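You operate a simulated robot arm through the tools that you are given. There is no shell and no other tool.

You run a simulated robot arm. Do the job below in one go: nothing can be reset, and whatever is moved stays where it is left.

JOB
Dock the card reader, lock the till, and switch monitor and lamp off.
Fine: the reader goes on the grey dock, whose lamp lights; the till key goes to the red mark.

Only the result counts: the job must be done as asked and must still hold three seconds after the hand-in. Knocking over, shifting, dropping, spilling or breaking anything else fails it.

ROBOT AND FRAMES
A 7-joint arm with a two-finger parallel gripper, fixed in place. Base frame: the origin is on the floor under the middle of its stand, x ahead of it, y to its left, z up. Readings come in m, degrees, newtons and seconds.
It reaches about 1.479 m from its shoulder. Its first joint turns from -166.0 to 166.0 degrees. Payload 4.4 kg.
The TCP is the grasp point between the finger pads, 0.023 m short of the fingertips. In the tool frame z runs along the fingers and y along their closing line. Largest opening 0.094 m; finger width 0.038, thickness 0.01; the body of the gripper, 0.054 by 0.096 m, starts 0.039 m behind the TCP.
Orientation is told as [roll, pitch, yaw] about the base's x, y, z axes, in that order, counted from this pose: with the fingers straight down and closing along the base's y, the tool's x points along the base's -x, its y along +y and its z along -z.

CONTROLS
- The arm moves only by the tool step_arm. Its argument "increments" is a list of rows, each an object (a shift or turn left out is 0, a gripper value left out holds the last) with "delta_pos": the shift along the tool's x, y, z in m, a list of three; "angular": the turn, a rotation vector about the tool's x, y, z in degrees, a list of three; "grip": the closure, from 0 (fully open) to 1 (shut). In form: [{"delta_pos": [dx, dy, dz], "angular": [wx, wy, wz], "grip": grip}, ...]. A call has 1 to 20 rows; each row shifts and turns the commanded pose from where the row before left it, along the tool's axes as they then stand. A row lasts 0.2 s, in which the tool goes at most 0.05 m and 8.6 degrees; a call with a longer step from one row to the next is refused whole, and so is a gripper value outside its range. Where a pose cannot be reached the arm comes as near as it can. A force on the tool above 40 N (or 10 N above the force at the start of the call, whichever is more), or a blocked arm, ends the call early, and 0.2 s more pass. Each finger travels about 0.072 m/s and halts on what it meets, pressing with about 34 N; the grip force reading is that of the motor and also rises with nothing between the fingers. The clock runs only during rows and for 0.2 s after the last one: add rows that do not move to give the fingers time. It gives the time, the measured TCP pose, the force on the tool (base axes), the opening and the grip force at its end, in the units of the frame above (readings bear some noise), with the torque about the TCP (base axes, N m) and any sound that the robot's microphone picked up, and new pictures: "pictures" is both (left out), scene, wrist or none.
- Cameras (640 x 400 px; columns grow to the right, rows downward): "scene" is fixed at [0.3991, -0.6514, 1.6835]; the picture's right is [0.76, -0.65, 0.00], its down [-0.24, -0.28, -0.93] and it looks along [0.61, 0.70, -0.37] (base axes); focal length 326 px, centre (320, 200). "wrist" rides on the gripper at [0.086, 0.016, -0.074] in the tool frame; the picture's right is [-0.18, 0.98, 0.00], its down [-0.58, -0.11, -0.81] and it looks along [-0.79, -0.15, 0.59] (tool axes); focal length 243 px, centre (320, 200). There is no depth. A picture from a camera that has moved, and an enlarged one, comes with that camera's place and axes in the base frame and with its lens.
- enlarge(camera, box): a new picture of the part [left, top, right, bottom] of that camera's present view, enlarged. It takes no simulated time.
- job_done(): hands the job in; it is judged then, once.

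Nothing tells you positions but the pictures and the camera data. Unless the task says otherwise, let go and move clear before handing in.

The tools are called as a command line: name --argument value ..., lists and objects as JSON in quotes. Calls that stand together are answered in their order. step_arm: Moves the arm, as the interface text tells. Its arguments: {"type":"object","properties":{"increments":{"type":"array"},"pictures":{"type":"string","enum":["both","scene","wrist","none"]}},"required":["increments"]} The other tools are called the same way: enlarge (camera, box) takes an enlarged picture of a part of a camera's view; job_done () hands the job in.

At the start:

```text
clock: 0.0
eef_pos: [0.6386, 0.2428, 1.5606]
tool_rot: [0.0, 0.0, 0.1]
force: [0.3, -0.1, -0.1]
ft_torque: [0.0, -0.01, 0.01]
finger_gap: 0.0939
grasp_force: 0.0
```

scene: 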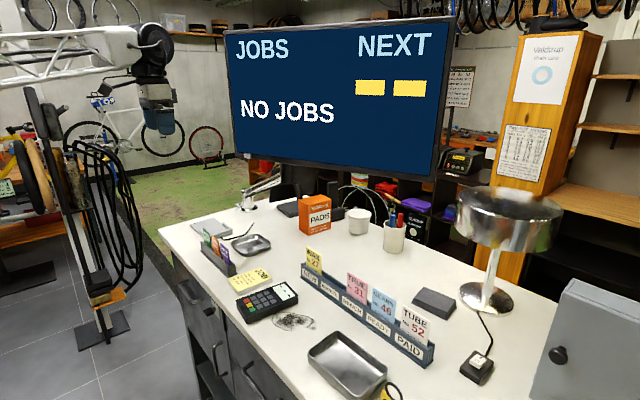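
wrist: 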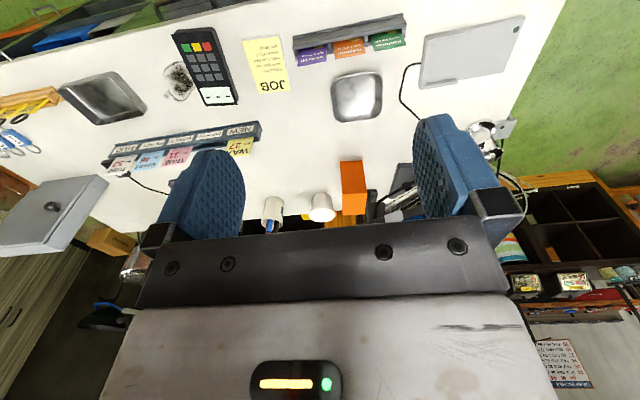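

I see a workshop counter with a black card reader, ticket rack, a chrome lamp with a cord switch, a grey box (probably the till) at the right, and a big monitor. I'll enlarge the parts before moving anything.

enlarge --camera "scene" --box '[160, 180, 400, 330]'

enlarge --camera "scene" --box '[400, 180, 640, 400]'

enlarge --camera "scene" --box '[220, 10, 460, 190]'

enlarge --camera "wrist" --box '[0, 0, 260, 300]'

enlarge --camera "wrist" --box '[230, 0, 560, 240]'

```text
2.67 times, centred on (280, 255) of scene
camera zoom: at [0.3991, -0.6514, 1.6835], right [0.76, -0.65, 0.0], down [-0.24, -0.28, -0.93], along [0.61, 0.7, -0.37], focal length 868 px, centre (427, 53)
```

zoom: 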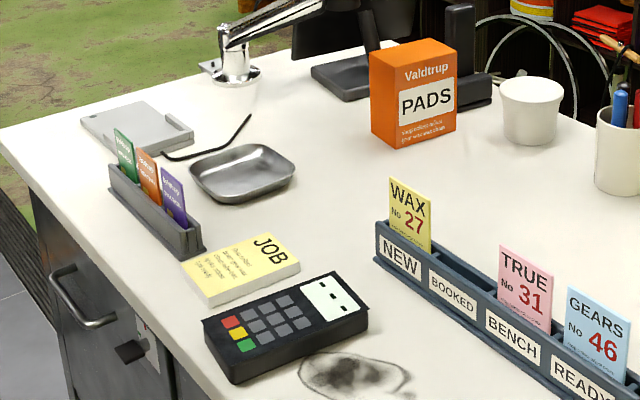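

```text
1.82 times, centred on (520, 290) of scene
camera zoom: at [0.3991, -0.6514, 1.6835], right [0.76, -0.65, 0.0], down [-0.24, -0.28, -0.93], along [0.61, 0.7, -0.37], focal length 592 px, centre (-44, 36)
```

zoom: 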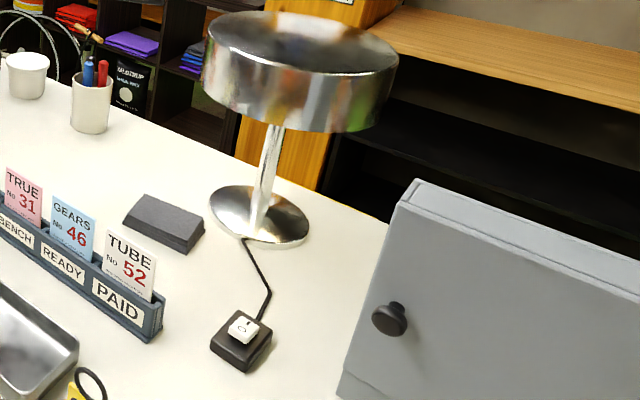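

```text
2.22 times, centred on (340, 100) of scene
camera zoom: at [0.3991, -0.6514, 1.6835], right [0.76, -0.65, 0.0], down [-0.24, -0.28, -0.93], along [0.61, 0.7, -0.37], focal length 723 px, centre (276, 422)
```

zoom: 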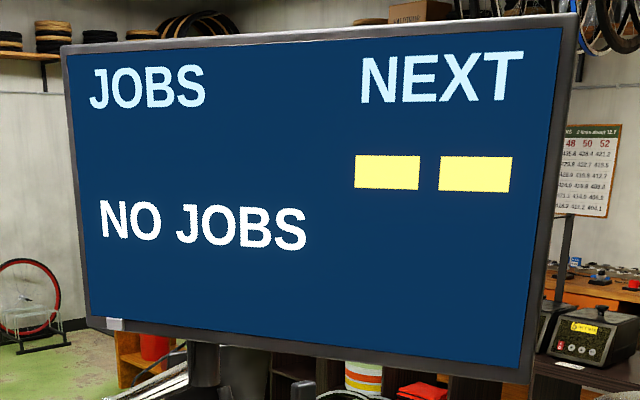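

```text
1.33 times, centred on (130, 150) of wrist
camera zoom: at [0.551, 0.2585, 1.6349], right [0.18, 0.98, 0.0], down [0.58, -0.11, 0.81], along [0.79, -0.15, -0.59], focal length 324 px, centre (573, 267)
```

zoom: 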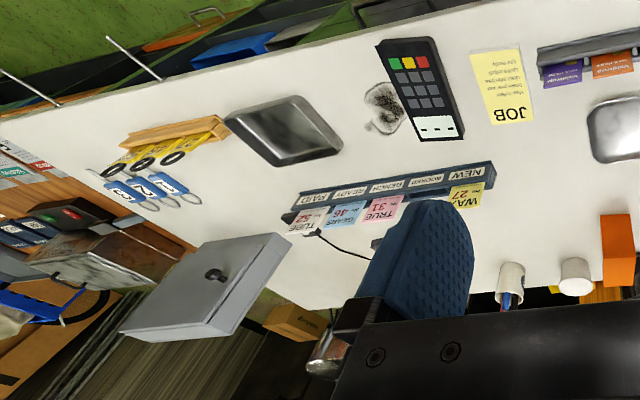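

```text
1.67 times, centred on (395, 120) of wrist
camera zoom: at [0.551, 0.2585, 1.6349], right [0.18, 0.98, 0.0], down [0.58, -0.11, 0.81], along [0.79, -0.15, -0.59], focal length 404 px, centre (195, 333)
```

zoom: 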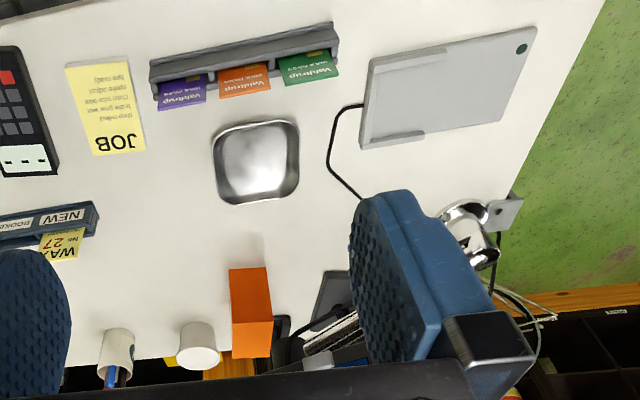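

The grey plate at the counter's left end, with a small round lamp, looks like the dock. A black key on the counter's front near a white label may be the till lock. I'll enlarge those, the monitor's lower edge and the lamp's cord switch.

enlarge --camera "scene" --box '[150, 260, 270, 400]'

enlarge --camera "scene" --box '[180, 200, 290, 270]'

enlarge --camera "scene" --box '[230, 140, 310, 190]'

enlarge --camera "scene" --box '[440, 330, 520, 390]'

enlarge --camera "scene" --box '[230, 280, 320, 340]'

enlarge --camera "wrist" --box '[390, 0, 540, 90]'

```text
2.86 times, centred on (210, 330) of scene
camera zoom: at [0.3991, -0.6514, 1.6835], right [0.76, -0.65, 0.0], down [-0.24, -0.28, -0.93], along [0.61, 0.7, -0.37], focal length 930 px, centre (634, -171)
```

zoom: 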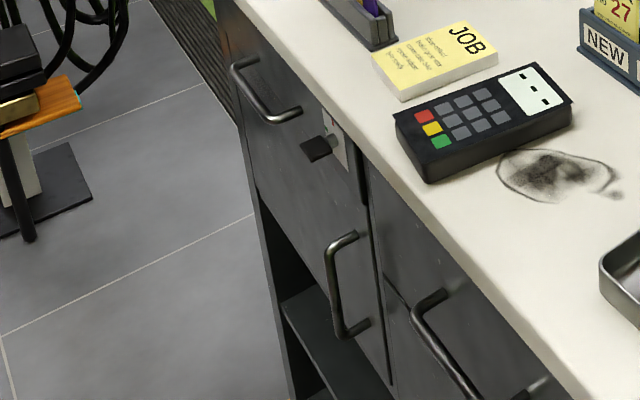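

```text
5.71 times, centred on (235, 235) of scene
camera zoom: at [0.3991, -0.6514, 1.6835], right [0.76, -0.65, 0.0], down [-0.24, -0.28, -0.93], along [0.61, 0.7, -0.37], focal length 1860 px, centre (806, 0)
```

zoom: 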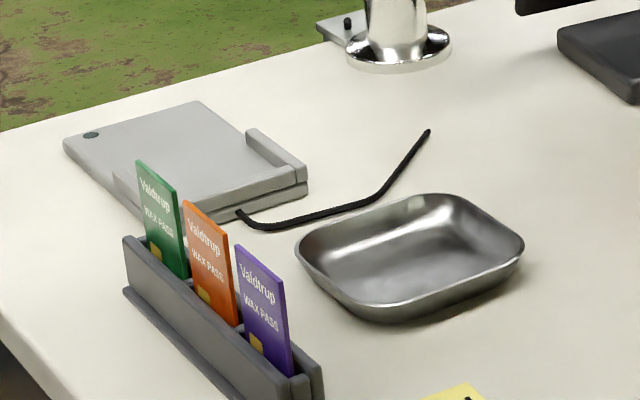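

```text
8.00 times, centred on (270, 165) of scene
camera zoom: at [0.3991, -0.6514, 1.6835], right [0.76, -0.65, 0.0], down [-0.24, -0.28, -0.93], along [0.61, 0.7, -0.37], focal length 2604 px, centre (720, 480)
```

zoom: 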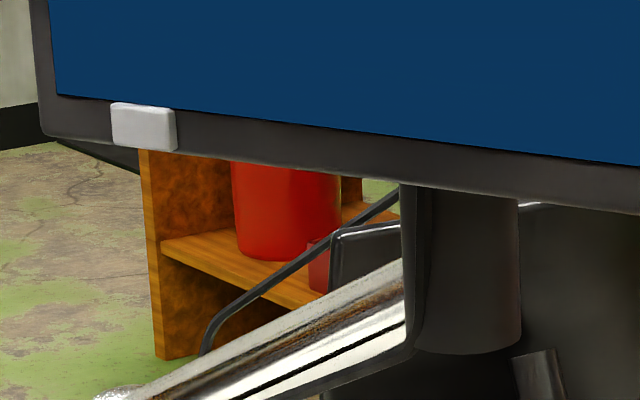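

```text
6.67 times, centred on (480, 360) of scene
camera zoom: at [0.3991, -0.6514, 1.6835], right [0.76, -0.65, 0.0], down [-0.24, -0.28, -0.93], along [0.61, 0.7, -0.37], focal length 2170 px, centre (-747, -867)
```

zoom: 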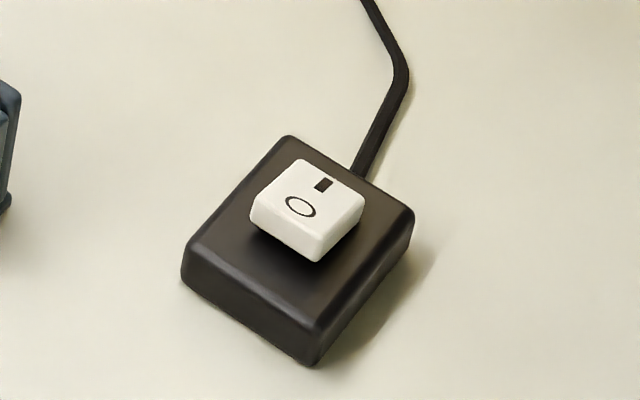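

```text
6.67 times, centred on (275, 310) of scene
camera zoom: at [0.3991, -0.6514, 1.6835], right [0.76, -0.65, 0.0], down [-0.24, -0.28, -0.93], along [0.61, 0.7, -0.37], focal length 2170 px, centre (620, -533)
```

zoom: 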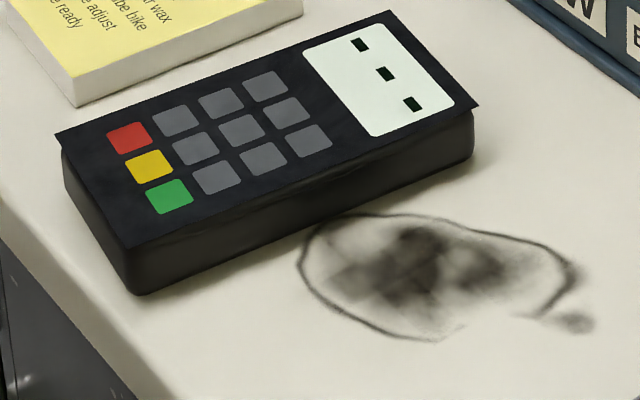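

```text
4.27 times, centred on (465, 45) of wrist
camera zoom: at [0.551, 0.2585, 1.6349], right [0.18, 0.98, 0.0], down [0.58, -0.11, 0.81], along [0.79, -0.15, -0.59], focal length 1035 px, centre (-299, 861)
```

zoom: 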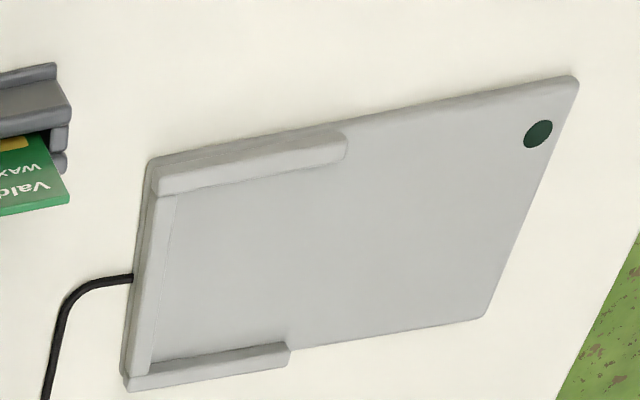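

The dock has a U-shaped rim and an unlit lamp. The drawer's key has a label beside it, the lamp switch is an I/O rocker, and there is a pale button on the monitor's bezel. I'll enlarge the key and the switches further.

enlarge --camera "scene" --box '[195, 285, 235, 310]'

enlarge --camera "scene" --box '[235, 150, 260, 166]'

enlarge --camera "scene" --box '[470, 345, 500, 365]'

enlarge --camera "scene" --box '[520, 270, 640, 400]'

enlarge --camera "scene" --box '[230, 160, 430, 260]'

enlarge --camera "wrist" --box '[400, 80, 560, 250]'

```text
16.00 times, centred on (215, 298) of scene
camera zoom: at [0.3991, -0.6514, 1.6835], right [0.76, -0.65, 0.0], down [-0.24, -0.28, -0.93], along [0.61, 0.7, -0.37], focal length 5209 px, centre (2000, -1360)
```

zoom: 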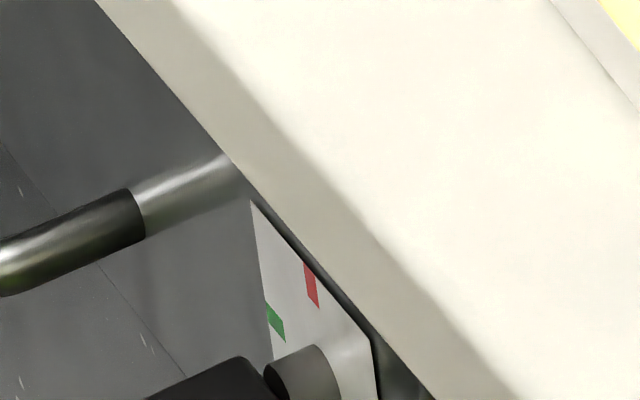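

```text
16.00 times, centred on (248, 158) of scene
camera zoom: at [0.3991, -0.6514, 1.6835], right [0.76, -0.65, 0.0], down [-0.24, -0.28, -0.93], along [0.61, 0.7, -0.37], focal length 5209 px, centre (1480, 872)
```

zoom: 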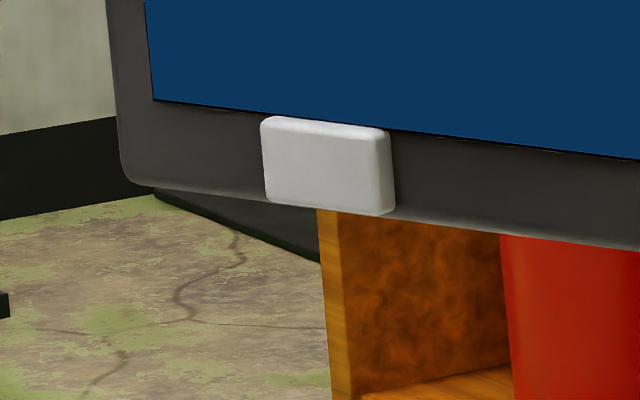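

```text
16.00 times, centred on (485, 355) of scene
camera zoom: at [0.3991, -0.6514, 1.6835], right [0.76, -0.65, 0.0], down [-0.24, -0.28, -0.93], along [0.61, 0.7, -0.37], focal length 5209 px, centre (-2320, -2280)
```

zoom: 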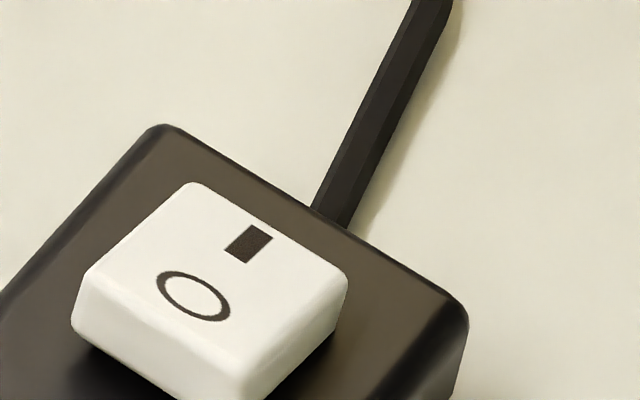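

```text
3.08 times, centred on (580, 335) of scene
camera zoom: at [0.3991, -0.6514, 1.6835], right [0.76, -0.65, 0.0], down [-0.24, -0.28, -0.93], along [0.61, 0.7, -0.37], focal length 1002 px, centre (-480, -215)
```

zoom: 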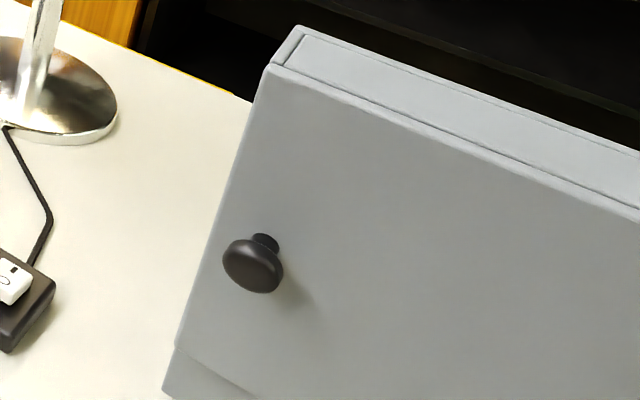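

```text
3.20 times, centred on (330, 210) of scene
camera zoom: at [0.3991, -0.6514, 1.6835], right [0.76, -0.65, 0.0], down [-0.24, -0.28, -0.93], along [0.61, 0.7, -0.37], focal length 1042 px, centre (288, 168)
```

zoom: 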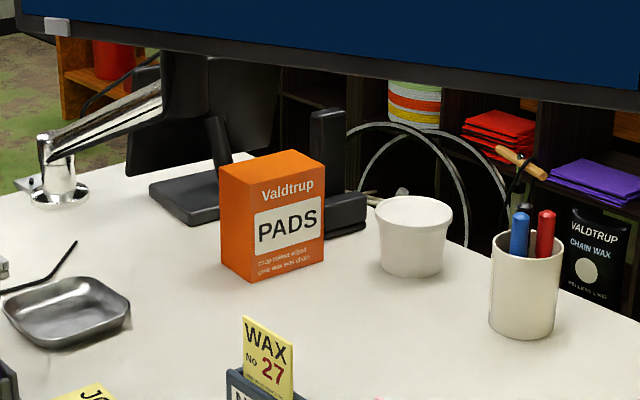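

```text
2.35 times, centred on (480, 165) of wrist
camera zoom: at [0.551, 0.2585, 1.6349], right [0.18, 0.98, 0.0], down [0.58, -0.11, 0.81], along [0.79, -0.15, -0.59], focal length 571 px, centre (-56, 282)
```

zoom: 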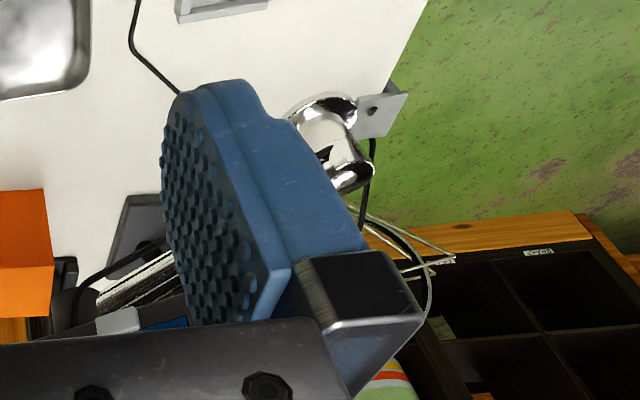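

The label by the key has a green mark and a red mark, with the key presumably at green. I'll look closer at the key, the reader's ends and the lamp.

enlarge --camera "scene" --box '[190, 290, 250, 330]'

enlarge --camera "scene" --box '[200, 296, 230, 316]'

enlarge --camera "wrist" --box '[150, 20, 300, 120]'

enlarge --camera "scene" --box '[440, 170, 580, 320]'

```text
10.00 times, centred on (220, 310) of scene
camera zoom: at [0.3991, -0.6514, 1.6835], right [0.76, -0.65, 0.0], down [-0.24, -0.28, -0.93], along [0.61, 0.7, -0.37], focal length 3256 px, centre (1320, -900)
```

zoom: 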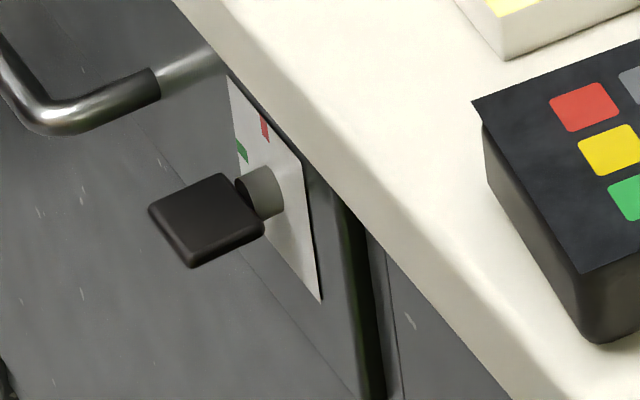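

```text
16.00 times, centred on (215, 306) of scene
camera zoom: at [0.3991, -0.6514, 1.6835], right [0.76, -0.65, 0.0], down [-0.24, -0.28, -0.93], along [0.61, 0.7, -0.37], focal length 5209 px, centre (2000, -1496)
```

zoom: 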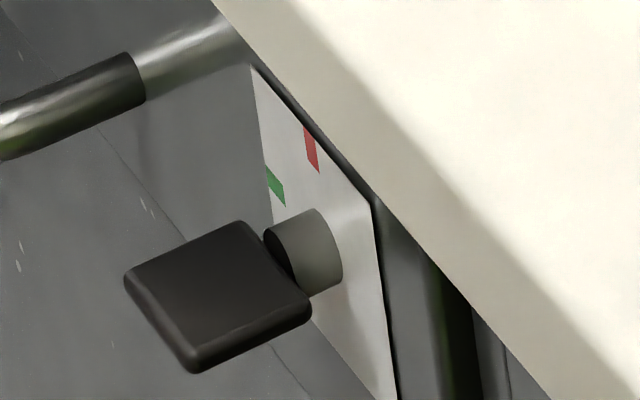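

```text
4.00 times, centred on (225, 70) of wrist
camera zoom: at [0.551, 0.2585, 1.6349], right [0.18, 0.98, 0.0], down [0.58, -0.11, 0.81], along [0.79, -0.15, -0.59], focal length 970 px, centre (700, 720)
```

zoom: 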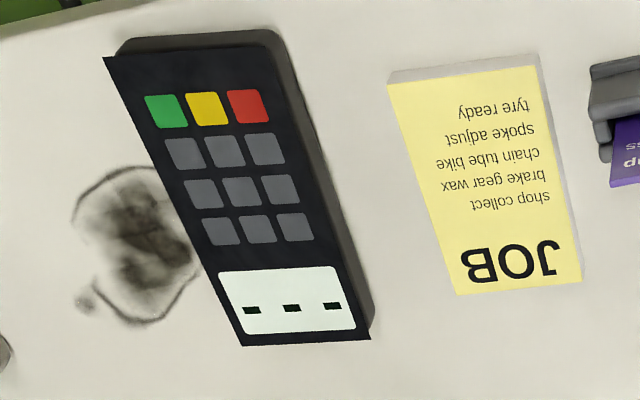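

```text
2.67 times, centred on (510, 245) of scene
camera zoom: at [0.3991, -0.6514, 1.6835], right [0.76, -0.65, 0.0], down [-0.24, -0.28, -0.93], along [0.61, 0.7, -0.37], focal length 868 px, centre (-187, 80)
```

zoom: 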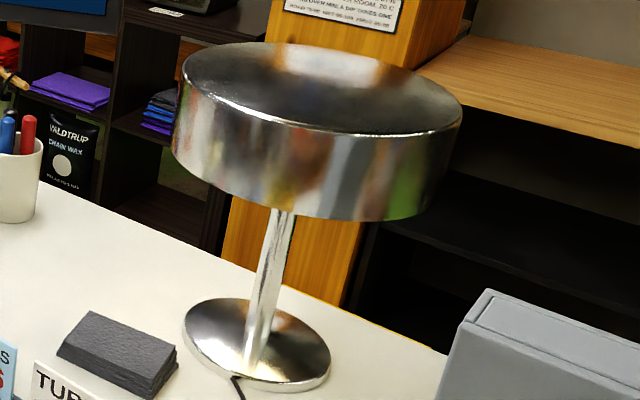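

The key is a flat bow at about (0.65, 0.17, 1.00), lying level and pointing at green on the left, with red at the top. The reader is near (0.76, -0.02, 1.11), the dock near (0.83, 0.51), the lamp rocker near (0.99, -0.476) and the monitor button near (0.91, 0.315, 1.418). I'll start with the lamp, moving to a viewing spot in front of its rocker.

step_arm --increments '[{"delta_pos": [-0.01174, -0.03993, 0.01448], "grip": 0}, {"delta_pos": [-0.01174, -0.03993, 0.01448]}, {"delta_pos": [-0.01174, -0.03993, 0.01448]}, {"delta_pos": [-0.01174, -0.03993, 0.01448]}, {"delta_pos": [-0.01174, -0.03993, 0.01448]}, {"delta_pos": [-0.01174, -0.03993, 0.01448]}, {"delta_pos": [-0.01174, -0.03993, 0.01448]}, {"delta_pos": [-0.01174, -0.03993, 0.01448]}, {"delta_pos": [-0.01174, -0.03993, 0.01448]}, {"delta_pos": [-0.01174, -0.03993, 0.01448]}, {"delta_pos": [-0.01174, -0.03993, 0.01448]}, {"delta_pos": [-0.01174, -0.03993, 0.01448]}, {"delta_pos": [-0.01174, -0.03993, 0.01448]}, {"delta_pos": [-0.01174, -0.03993, 0.01448]}, {"delta_pos": [-0.01174, -0.03993, 0.01448]}, {"delta_pos": [-0.01174, -0.03993, 0.01448]}, {"delta_pos": [-0.01174, -0.03993, 0.01448]}, {"delta_pos": [-0.01174, -0.03993, 0.01448]}]'

```text
clock: 3.8
eef_pos: [0.8485, -0.4748, 1.3013]
tool_rot: [0.0, -0.1, 0.0]
force: [-0.9, 0.0, 1.3]
ft_torque: [-0.01, 0.01, -0.02]
finger_gap: 0.0939
grasp_force: 0.0
camera wrist: at [0.7619, -0.4592, 1.3763], right [0.18, 0.98, 0.0], down [0.58, -0.11, 0.81], along [0.79, -0.15, -0.59], focal length 243 px, centre (320, 200)
```

scene: 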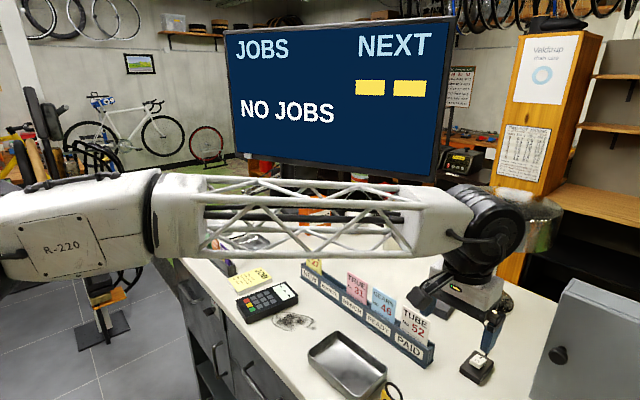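
wrist: 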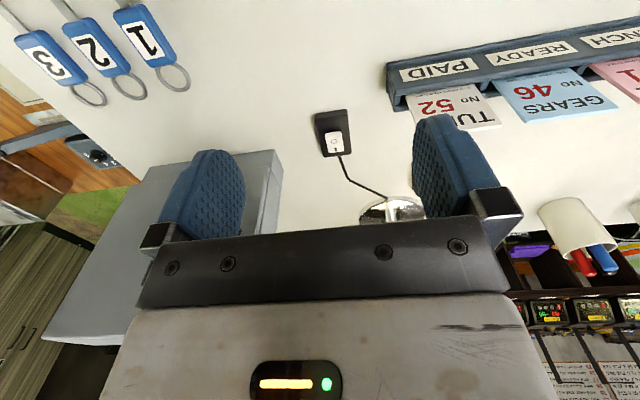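

The rocker is now visible from the wrist, between the grey box and the lamp. I'll enlarge it to measure it.

enlarge --camera "wrist" --box '[300, 100, 364, 140]'

enlarge --camera "wrist" --box '[300, 60, 460, 220]'

enlarge --camera "scene" --box '[400, 170, 640, 400]'

```text
10.00 times, centred on (332, 120) of wrist
camera zoom: at [0.7619, -0.4592, 1.3763], right [0.18, 0.98, 0.0], down [0.58, -0.11, 0.81], along [0.79, -0.15, -0.59], focal length 2426 px, centre (200, 1000)
```

zoom: 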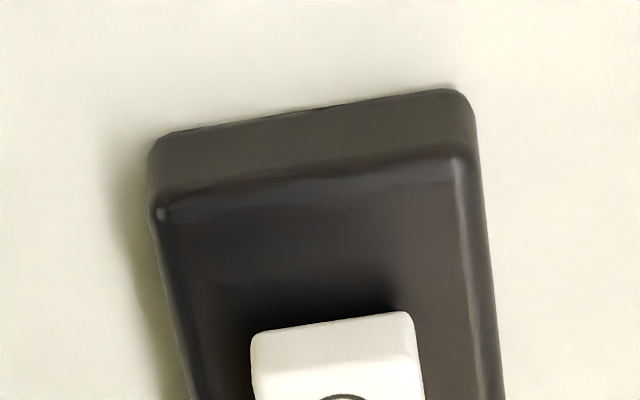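

```text
2.50 times, centred on (380, 140) of wrist
camera zoom: at [0.7619, -0.4592, 1.3763], right [0.18, 0.98, 0.0], down [0.58, -0.11, 0.81], along [0.79, -0.15, -0.59], focal length 606 px, centre (170, 350)
```

zoom: 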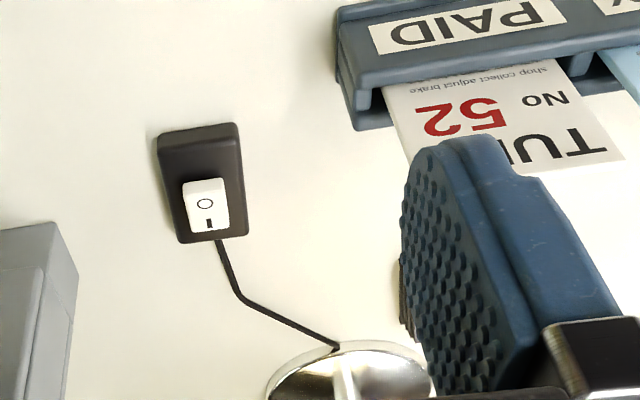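

```text
1.74 times, centred on (520, 285) of scene
camera zoom: at [0.3991, -0.6514, 1.6835], right [0.76, -0.65, 0.0], down [-0.24, -0.28, -0.93], along [0.61, 0.7, -0.37], focal length 566 px, centre (-28, 52)
```

zoom: 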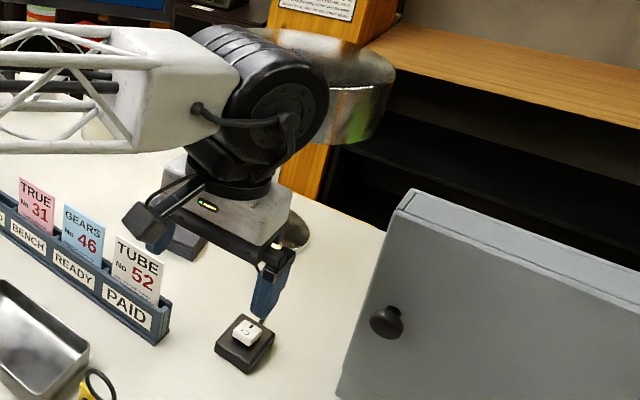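

I need one exact enlargement of the whole rocker to triangulate its position.

enlarge --camera "wrist" --box '[304, 105, 368, 165]'

enlarge --camera "scene" --box '[462, 340, 502, 380]'

```text
6.67 times, centred on (336, 135) of wrist
camera zoom: at [0.7619, -0.4592, 1.3763], right [0.18, 0.98, 0.0], down [0.58, -0.11, 0.81], along [0.79, -0.15, -0.59], focal length 1618 px, centre (213, 633)
```

zoom: 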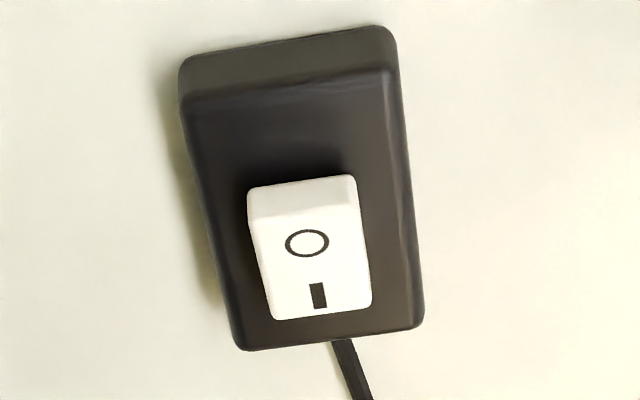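

```text
10.00 times, centred on (482, 360) of scene
camera zoom: at [0.3991, -0.6514, 1.6835], right [0.76, -0.65, 0.0], down [-0.24, -0.28, -0.93], along [0.61, 0.7, -0.37], focal length 3256 px, centre (-1300, -1400)
```

zoom: 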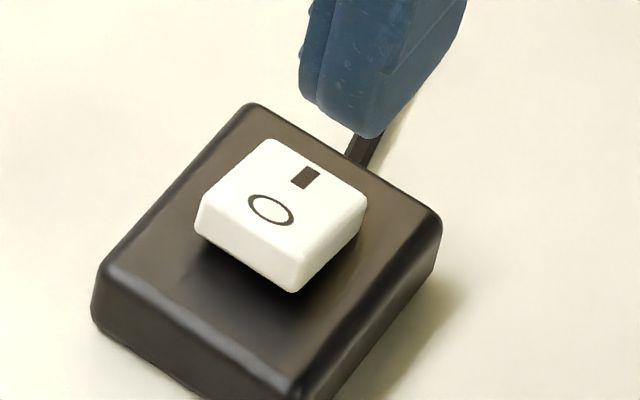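

The O mark (off side) is nearest the robot, at about (0.98, -0.48, 1.12). I'll close the fingers, tilt the hand back toward the robot for clearance from the lamp and the box, and hover just above the O end.

step_arm --increments '[{"angular": [0, -8.6, 0], "grip": 1}, {"angular": [0, -8.6, 0]}, {"delta_pos": [-0.01804, -0.00114, 0.03204]}, {"delta_pos": [-0.01804, -0.00114, 0.03204]}, {"delta_pos": [-0.01804, -0.00114, 0.03204]}, {"delta_pos": [-0.01804, -0.00114, 0.03204]}, {"delta_pos": [-0.01804, -0.00114, 0.03204]}, {"delta_pos": [0, 0, 0]}]'

```text
clock: 5.6
eef_pos: [0.9825, -0.4807, 1.172]
tool_rot: [0.0, -17.2, 0.0]
force: [0.3, -0.4, -0.8]
ft_torque: [0.03, 0.0, 0.04]
finger_gap: 0.0001
grasp_force: 33.9
camera wrist: at [0.8775, -0.465, 1.2176], right [0.18, 0.98, 0.05], down [0.32, -0.11, 0.94], along [0.93, -0.15, -0.33], focal length 243 px, centre (320, 200)
```

scene: 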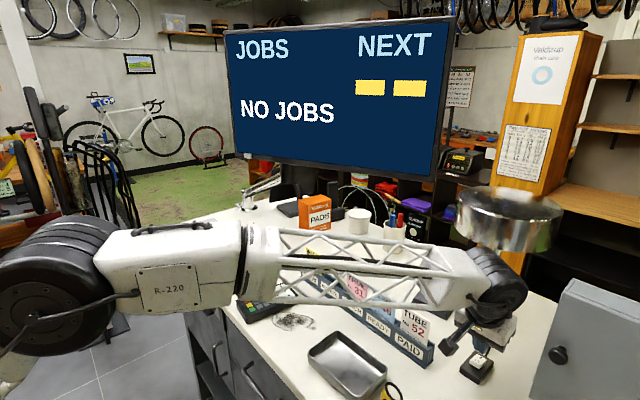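
wrist: 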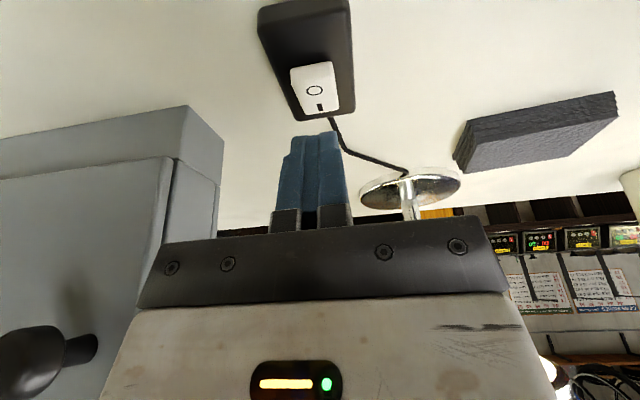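

The fingertips hover above the rocker and the O mark lines up with my estimate. I'll enlarge to check the alignment before pressing.

enlarge --camera "wrist" --box '[250, 20, 390, 220]'

enlarge --camera "scene" --box '[430, 290, 520, 390]'

```text
2.00 times, centred on (320, 120) of wrist
camera zoom: at [0.8775, -0.465, 1.2176], right [0.18, 0.98, 0.05], down [0.32, -0.11, 0.94], along [0.93, -0.15, -0.33], focal length 485 px, centre (320, 360)
```

zoom: 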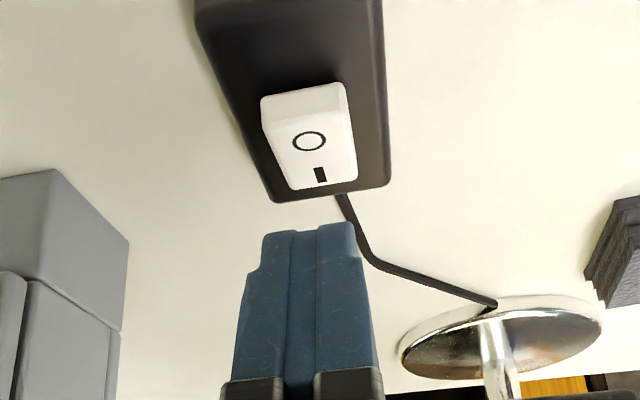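

```text
4.00 times, centred on (475, 340) of scene
camera zoom: at [0.3991, -0.6514, 1.6835], right [0.76, -0.65, 0.0], down [-0.24, -0.28, -0.93], along [0.61, 0.7, -0.37], focal length 1302 px, centre (-300, -360)
```

zoom: 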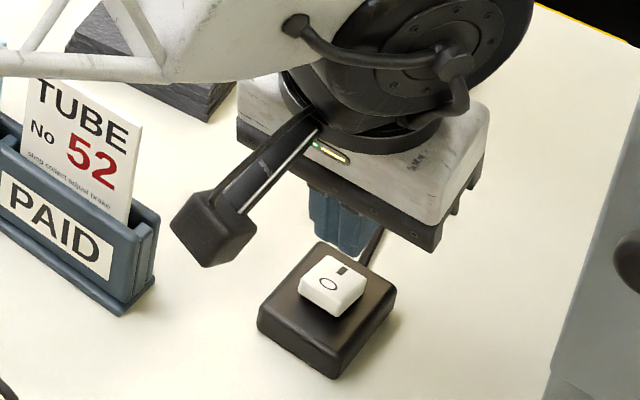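

Alignment looks right and the camera arm clears the ticket rack. I'll lower straight down, slowly at the end, until the rocker gives.

step_arm --increments '[{"delta_pos": [0.003, 0, 0.0096]}, {"delta_pos": [0.003, 0, 0.0096]}, {"delta_pos": [0, 0, 0]}]'

enlarge --camera "wrist" --box '[250, 20, 390, 220]'

enlarge --camera "scene" --box '[450, 320, 510, 380]'

```text
clock: 6.4
eef_pos: [0.982, -0.4818, 1.1528]
tool_rot: [0.0, -17.1, 0.0]
force: [-0.4, 0.4, -0.5]
ft_torque: [0.0, -0.01, -0.03]
finger_gap: 0.0001
grasp_force: 34.0
camera wrist: at [0.8769, -0.4649, 1.199], right [0.18, 0.98, 0.05], down [0.32, -0.11, 0.94], along [0.93, -0.15, -0.33], focal length 243 px, centre (320, 200)
```

scene: 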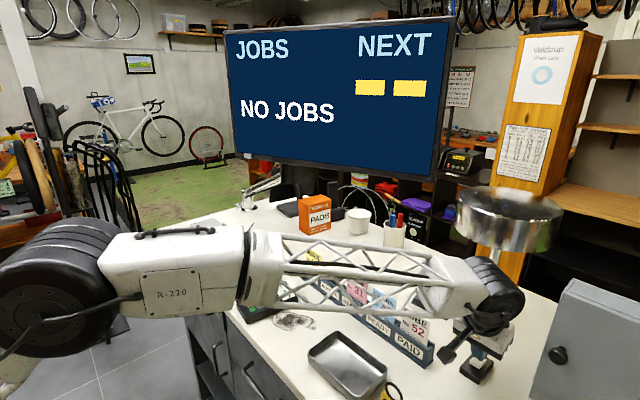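
wrist: 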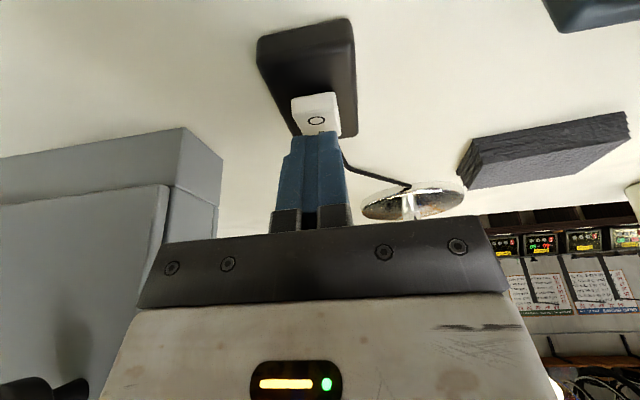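

```text
2.00 times, centred on (320, 120) of wrist
camera zoom: at [0.8769, -0.4649, 1.199], right [0.18, 0.98, 0.05], down [0.32, -0.11, 0.94], along [0.93, -0.15, -0.33], focal length 485 px, centre (320, 360)
```

zoom: 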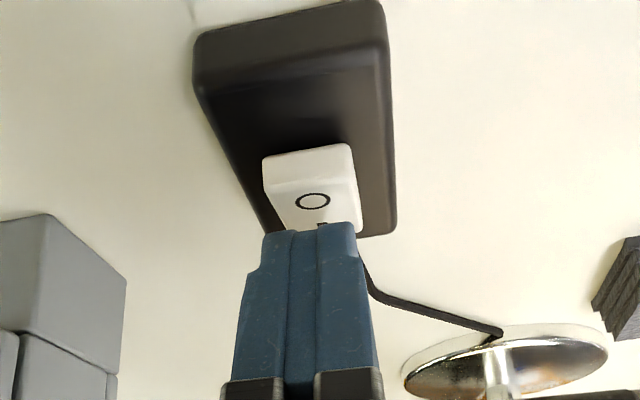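

```text
6.67 times, centred on (480, 350) of scene
camera zoom: at [0.3991, -0.6514, 1.6835], right [0.76, -0.65, 0.0], down [-0.24, -0.28, -0.93], along [0.61, 0.7, -0.37], focal length 2170 px, centre (-747, -800)
```

zoom: 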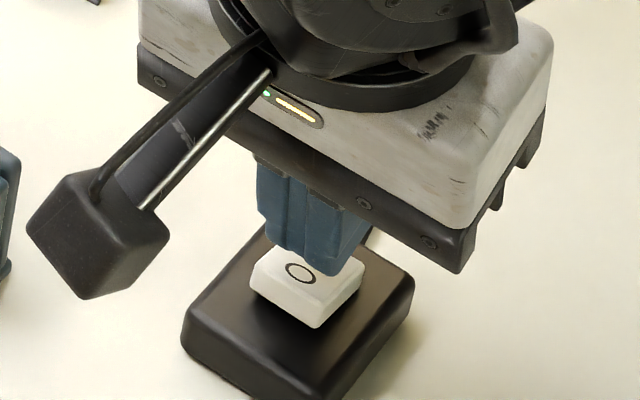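

The tip is about 1 cm above the rocker, a bit past the O mark. I'll shift slightly back toward the O end and press down in 3 mm steps.

step_arm --increments '[{"delta_pos": [0.0056, 0, 0.0045]}, {"delta_pos": [0.00089, 0, 0.00287]}, {"delta_pos": [0.00089, 0, 0.00287]}, {"delta_pos": [0.00089, 0, 0.00287]}, {"delta_pos": [0, 0, 0]}]'

enlarge --camera "wrist" --box '[250, 20, 390, 220]'

enlarge --camera "scene" --box '[450, 320, 510, 380]'

```text
clock: 7.6
eef_pos: [0.9776, -0.481, 1.1446]
tool_rot: [-0.1, -17.4, 0.0]
force: [-2.7, -0.5, 5.7]
ft_torque: [0.01, 0.12, -0.07]
finger_gap: 0.0
grasp_force: 34.0
heard: click
stopped in row 5: the force on the tool passed its limit at 42 N (the readings are from after the stop); the commanded pose is now the measured one
camera wrist: at [0.8727, -0.4647, 1.1884], right [0.18, 0.98, 0.05], down [0.31, -0.11, 0.94], along [0.93, -0.15, -0.33], focal length 243 px, centre (320, 200)
```

scene: 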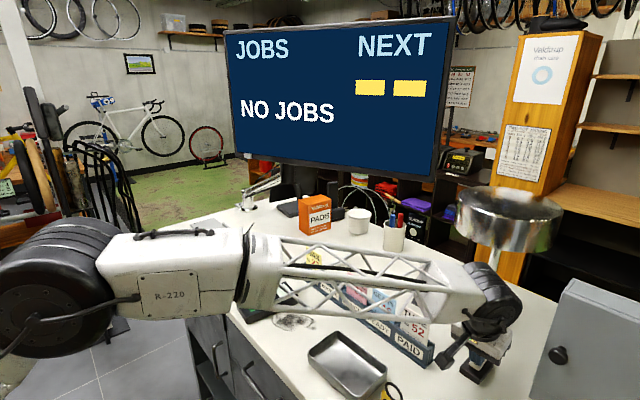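
wrist: 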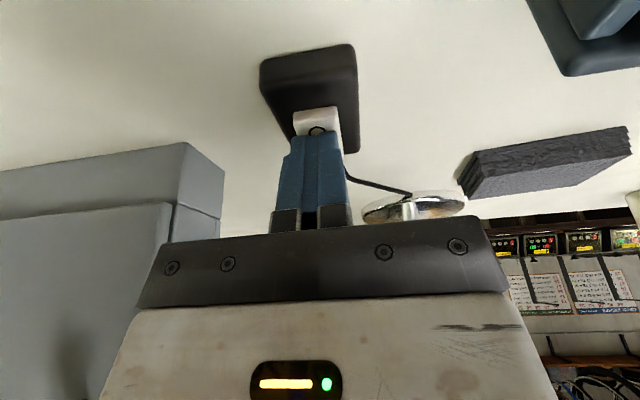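

```text
2.00 times, centred on (320, 120) of wrist
camera zoom: at [0.8727, -0.4647, 1.1884], right [0.18, 0.98, 0.05], down [0.31, -0.11, 0.94], along [0.93, -0.15, -0.33], focal length 485 px, centre (320, 360)
```

zoom: 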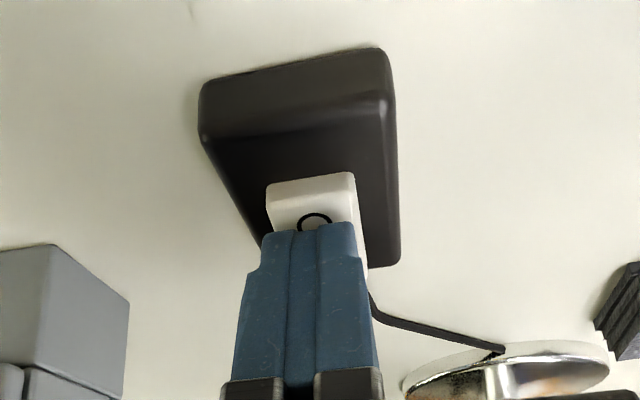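

```text
6.67 times, centred on (480, 350) of scene
camera zoom: at [0.3991, -0.6514, 1.6835], right [0.76, -0.65, 0.0], down [-0.24, -0.28, -0.93], along [0.61, 0.7, -0.37], focal length 2170 px, centre (-747, -800)
```

zoom: 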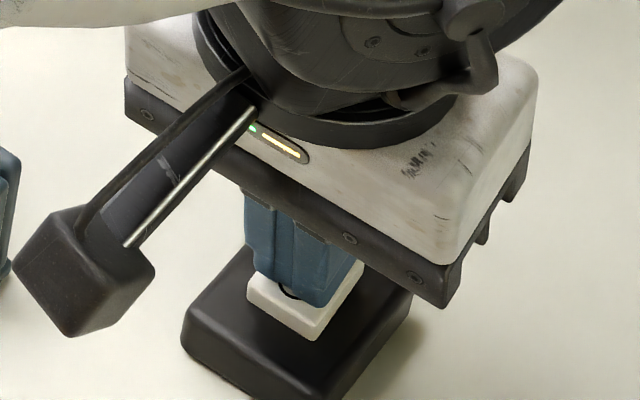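

A click was heard as the O end was pressed. I'll lift straight up and check that the rocker has flipped.

step_arm --increments '[{"delta_pos": [-0.006, 0, -0.0191]}, {"delta_pos": [-0.0118, 0, -0.0382]}, {"delta_pos": [-0.0118, 0, -0.0382]}, {"delta_pos": [0, 0, 0]}]'

enlarge --camera "scene" --box '[450, 330, 510, 390]'

enlarge --camera "wrist" --box '[250, 0, 410, 160]'

enlarge --camera "scene" --box '[430, 170, 590, 330]'

```text
clock: 8.6
eef_pos: [0.9782, -0.4802, 1.2416]
tool_rot: [-0.1, -17.5, 0.0]
force: [0.3, -1.2, -0.2]
ft_torque: [0.0, 0.0, 0.01]
finger_gap: 0.0001
grasp_force: 33.6
camera wrist: at [0.8733, -0.4648, 1.2869], right [0.18, 0.98, 0.05], down [0.31, -0.11, 0.94], along [0.93, -0.15, -0.33], focal length 243 px, centre (320, 200)
```

scene: 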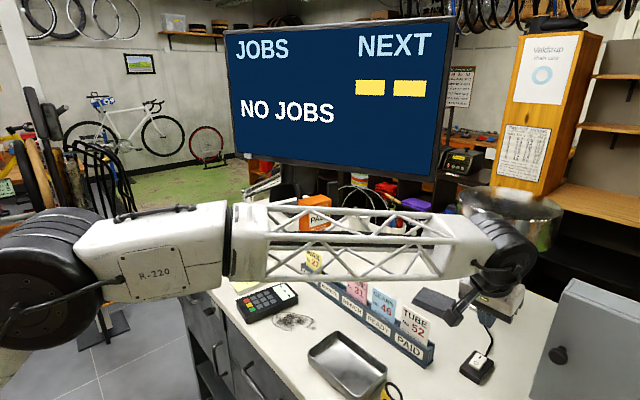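
wrist: 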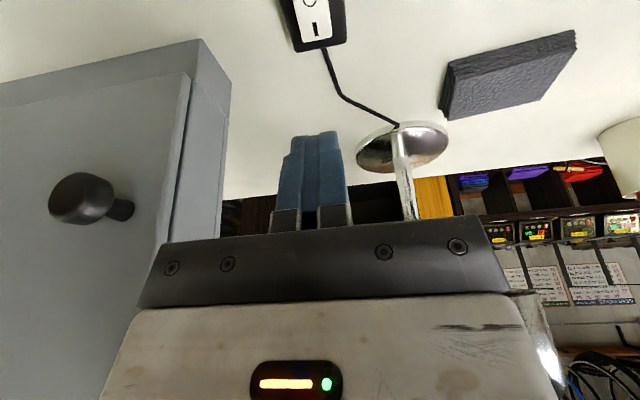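

```text
6.67 times, centred on (480, 360) of scene
camera zoom: at [0.3991, -0.6514, 1.6835], right [0.76, -0.65, 0.0], down [-0.24, -0.28, -0.93], along [0.61, 0.7, -0.37], focal length 2170 px, centre (-747, -867)
```

zoom: 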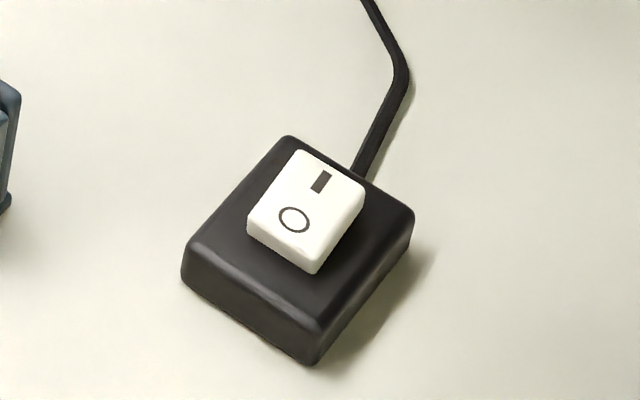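

```text
2.50 times, centred on (330, 80) of wrist
camera zoom: at [0.8733, -0.4648, 1.2869], right [0.18, 0.98, 0.05], down [0.31, -0.11, 0.94], along [0.93, -0.15, -0.33], focal length 606 px, centre (295, 500)
```

zoom: 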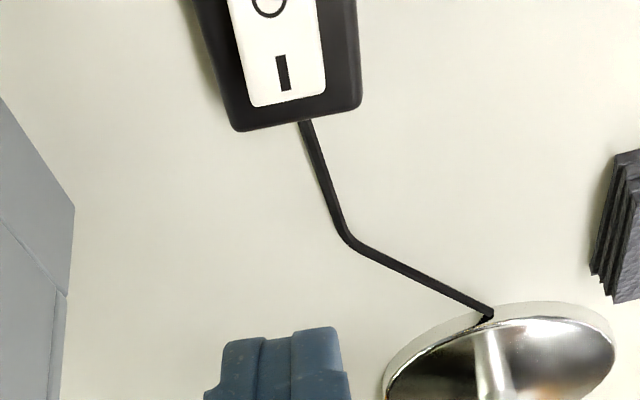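

```text
2.50 times, centred on (510, 250) of scene
camera zoom: at [0.3991, -0.6514, 1.6835], right [0.76, -0.65, 0.0], down [-0.24, -0.28, -0.93], along [0.61, 0.7, -0.37], focal length 814 px, centre (-155, 75)
```

zoom: 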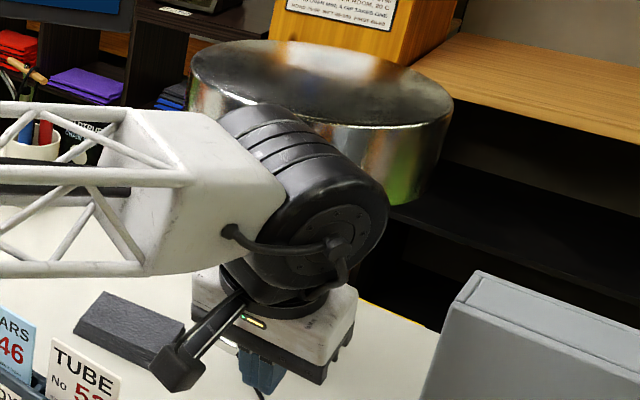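

The rocker has flipped: its O end is now down and the counter is dimmer, so the lamp is off. Next I'll back away, then turn the fingers horizontal to press the monitor's bezel button near (0.913, 0.317, 1.417).

step_arm --increments '[{"delta_pos": [0.0268, 0, -0.0398]}, {"delta_pos": [0.0268, 0, -0.0398]}, {"delta_pos": [0.0268, 0, -0.0398]}, {"delta_pos": [0.0268, 0, -0.0398]}, {"delta_pos": [0.0152, 0.0442, -0.01]}, {"delta_pos": [0.0152, 0.0442, -0.01]}, {"delta_pos": [0.0152, 0.0442, -0.01]}, {"delta_pos": [0.0152, 0.0442, -0.01]}, {"delta_pos": [0.0152, 0.0442, -0.01]}, {"delta_pos": [0.0152, 0.0442, -0.01]}, {"delta_pos": [0.0152, 0.0442, -0.01]}, {"delta_pos": [0.0152, 0.0442, -0.01]}, {"delta_pos": [0.0152, 0.0442, -0.01]}, {"delta_pos": [0.0152, 0.0442, -0.01]}, {"delta_pos": [0.0152, 0.0442, -0.01]}, {"delta_pos": [0.0152, 0.0442, -0.01]}]'

enlarge --camera "scene" --box '[430, 170, 590, 400]'

```text
clock: 12.0
eef_pos: [0.6166, 0.0502, 1.4201]
tool_rot: [0.0, -17.3, 0.0]
force: [0.6, -0.9, 1.2]
ft_torque: [0.0, 0.0, 0.01]
finger_gap: 0.0
grasp_force: 34.1
camera wrist: at [0.5122, 0.0665, 1.4656], right [0.18, 0.98, 0.05], down [0.31, -0.11, 0.94], along [0.93, -0.15, -0.33], focal length 243 px, centre (320, 200)
```

scene: 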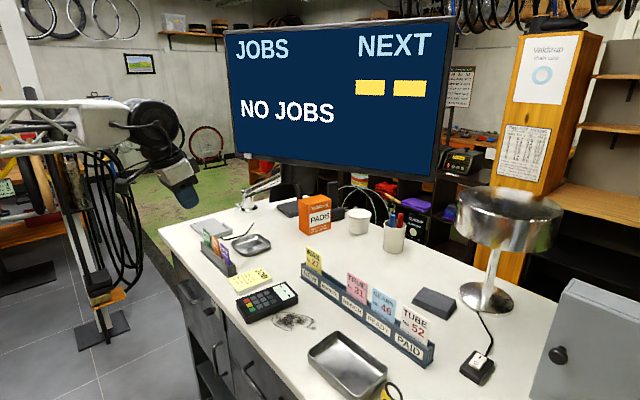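
wrist: 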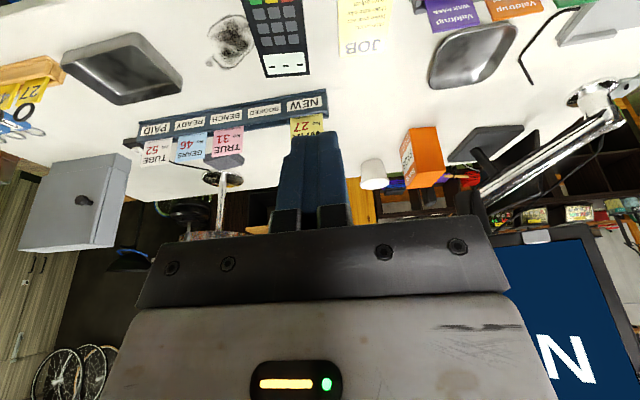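

```text
1.74 times, centred on (510, 285) of scene
camera zoom: at [0.3991, -0.6514, 1.6835], right [0.76, -0.65, 0.0], down [-0.24, -0.28, -0.93], along [0.61, 0.7, -0.37], focal length 566 px, centre (-10, 52)
```

zoom: 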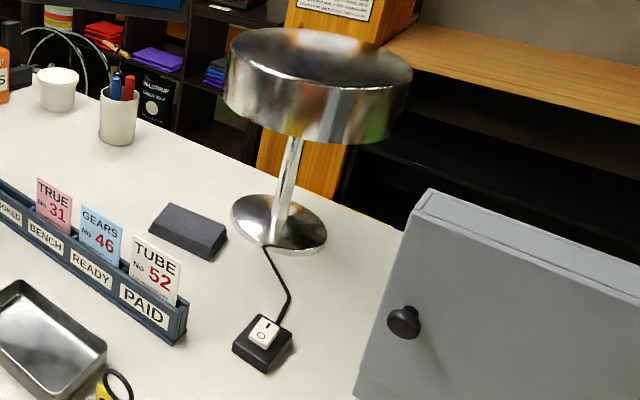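

The lamp side is done and undisturbed. The monitor's button is visible at the right of the wrist picture, so I'll enlarge it to fix its position and the panel's angle.

enlarge --camera "wrist" --box '[490, 210, 610, 285]'

enlarge --camera "wrist" --box '[220, 0, 390, 100]'

enlarge --camera "wrist" --box '[420, 0, 640, 130]'

```text
5.33 times, centred on (550, 248) of wrist
camera zoom: at [0.5122, 0.0665, 1.4656], right [0.18, 0.98, 0.05], down [0.31, -0.11, 0.94], along [0.93, -0.15, -0.33], focal length 1294 px, centre (-907, -53)
```

zoom: 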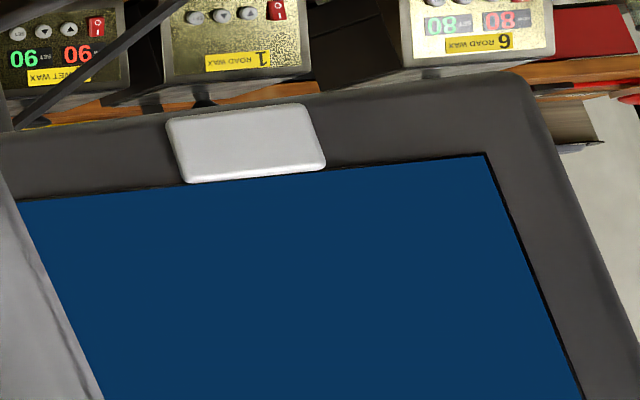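

```text
3.76 times, centred on (305, 50) of wrist
camera zoom: at [0.5122, 0.0665, 1.4656], right [0.18, 0.98, 0.05], down [0.31, -0.11, 0.94], along [0.93, -0.15, -0.33], focal length 913 px, centre (376, 765)
```

zoom: 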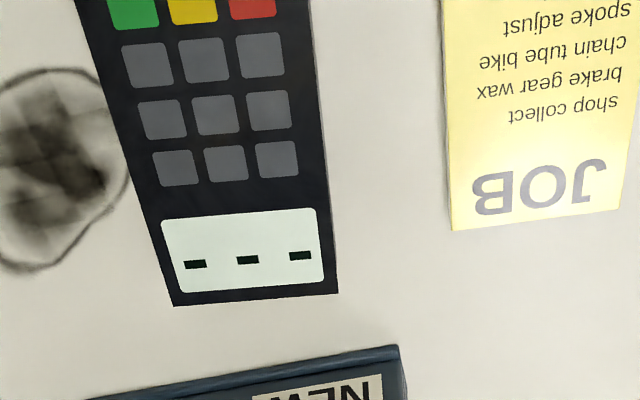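

```text
2.91 times, centred on (530, 65) of wrist
camera zoom: at [0.5122, 0.0665, 1.4656], right [0.18, 0.98, 0.05], down [0.31, -0.11, 0.94], along [0.93, -0.15, -0.33], focal length 706 px, centre (-291, 593)
```

zoom: 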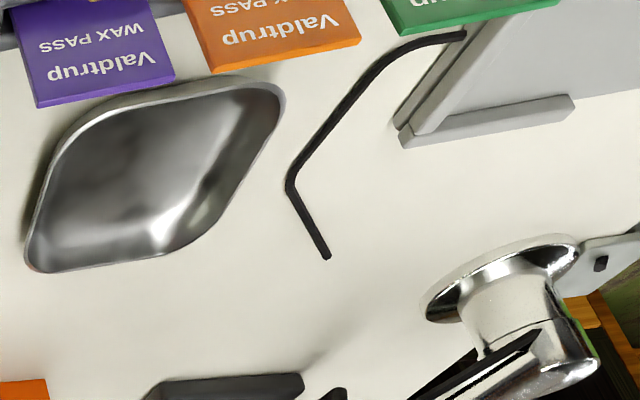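

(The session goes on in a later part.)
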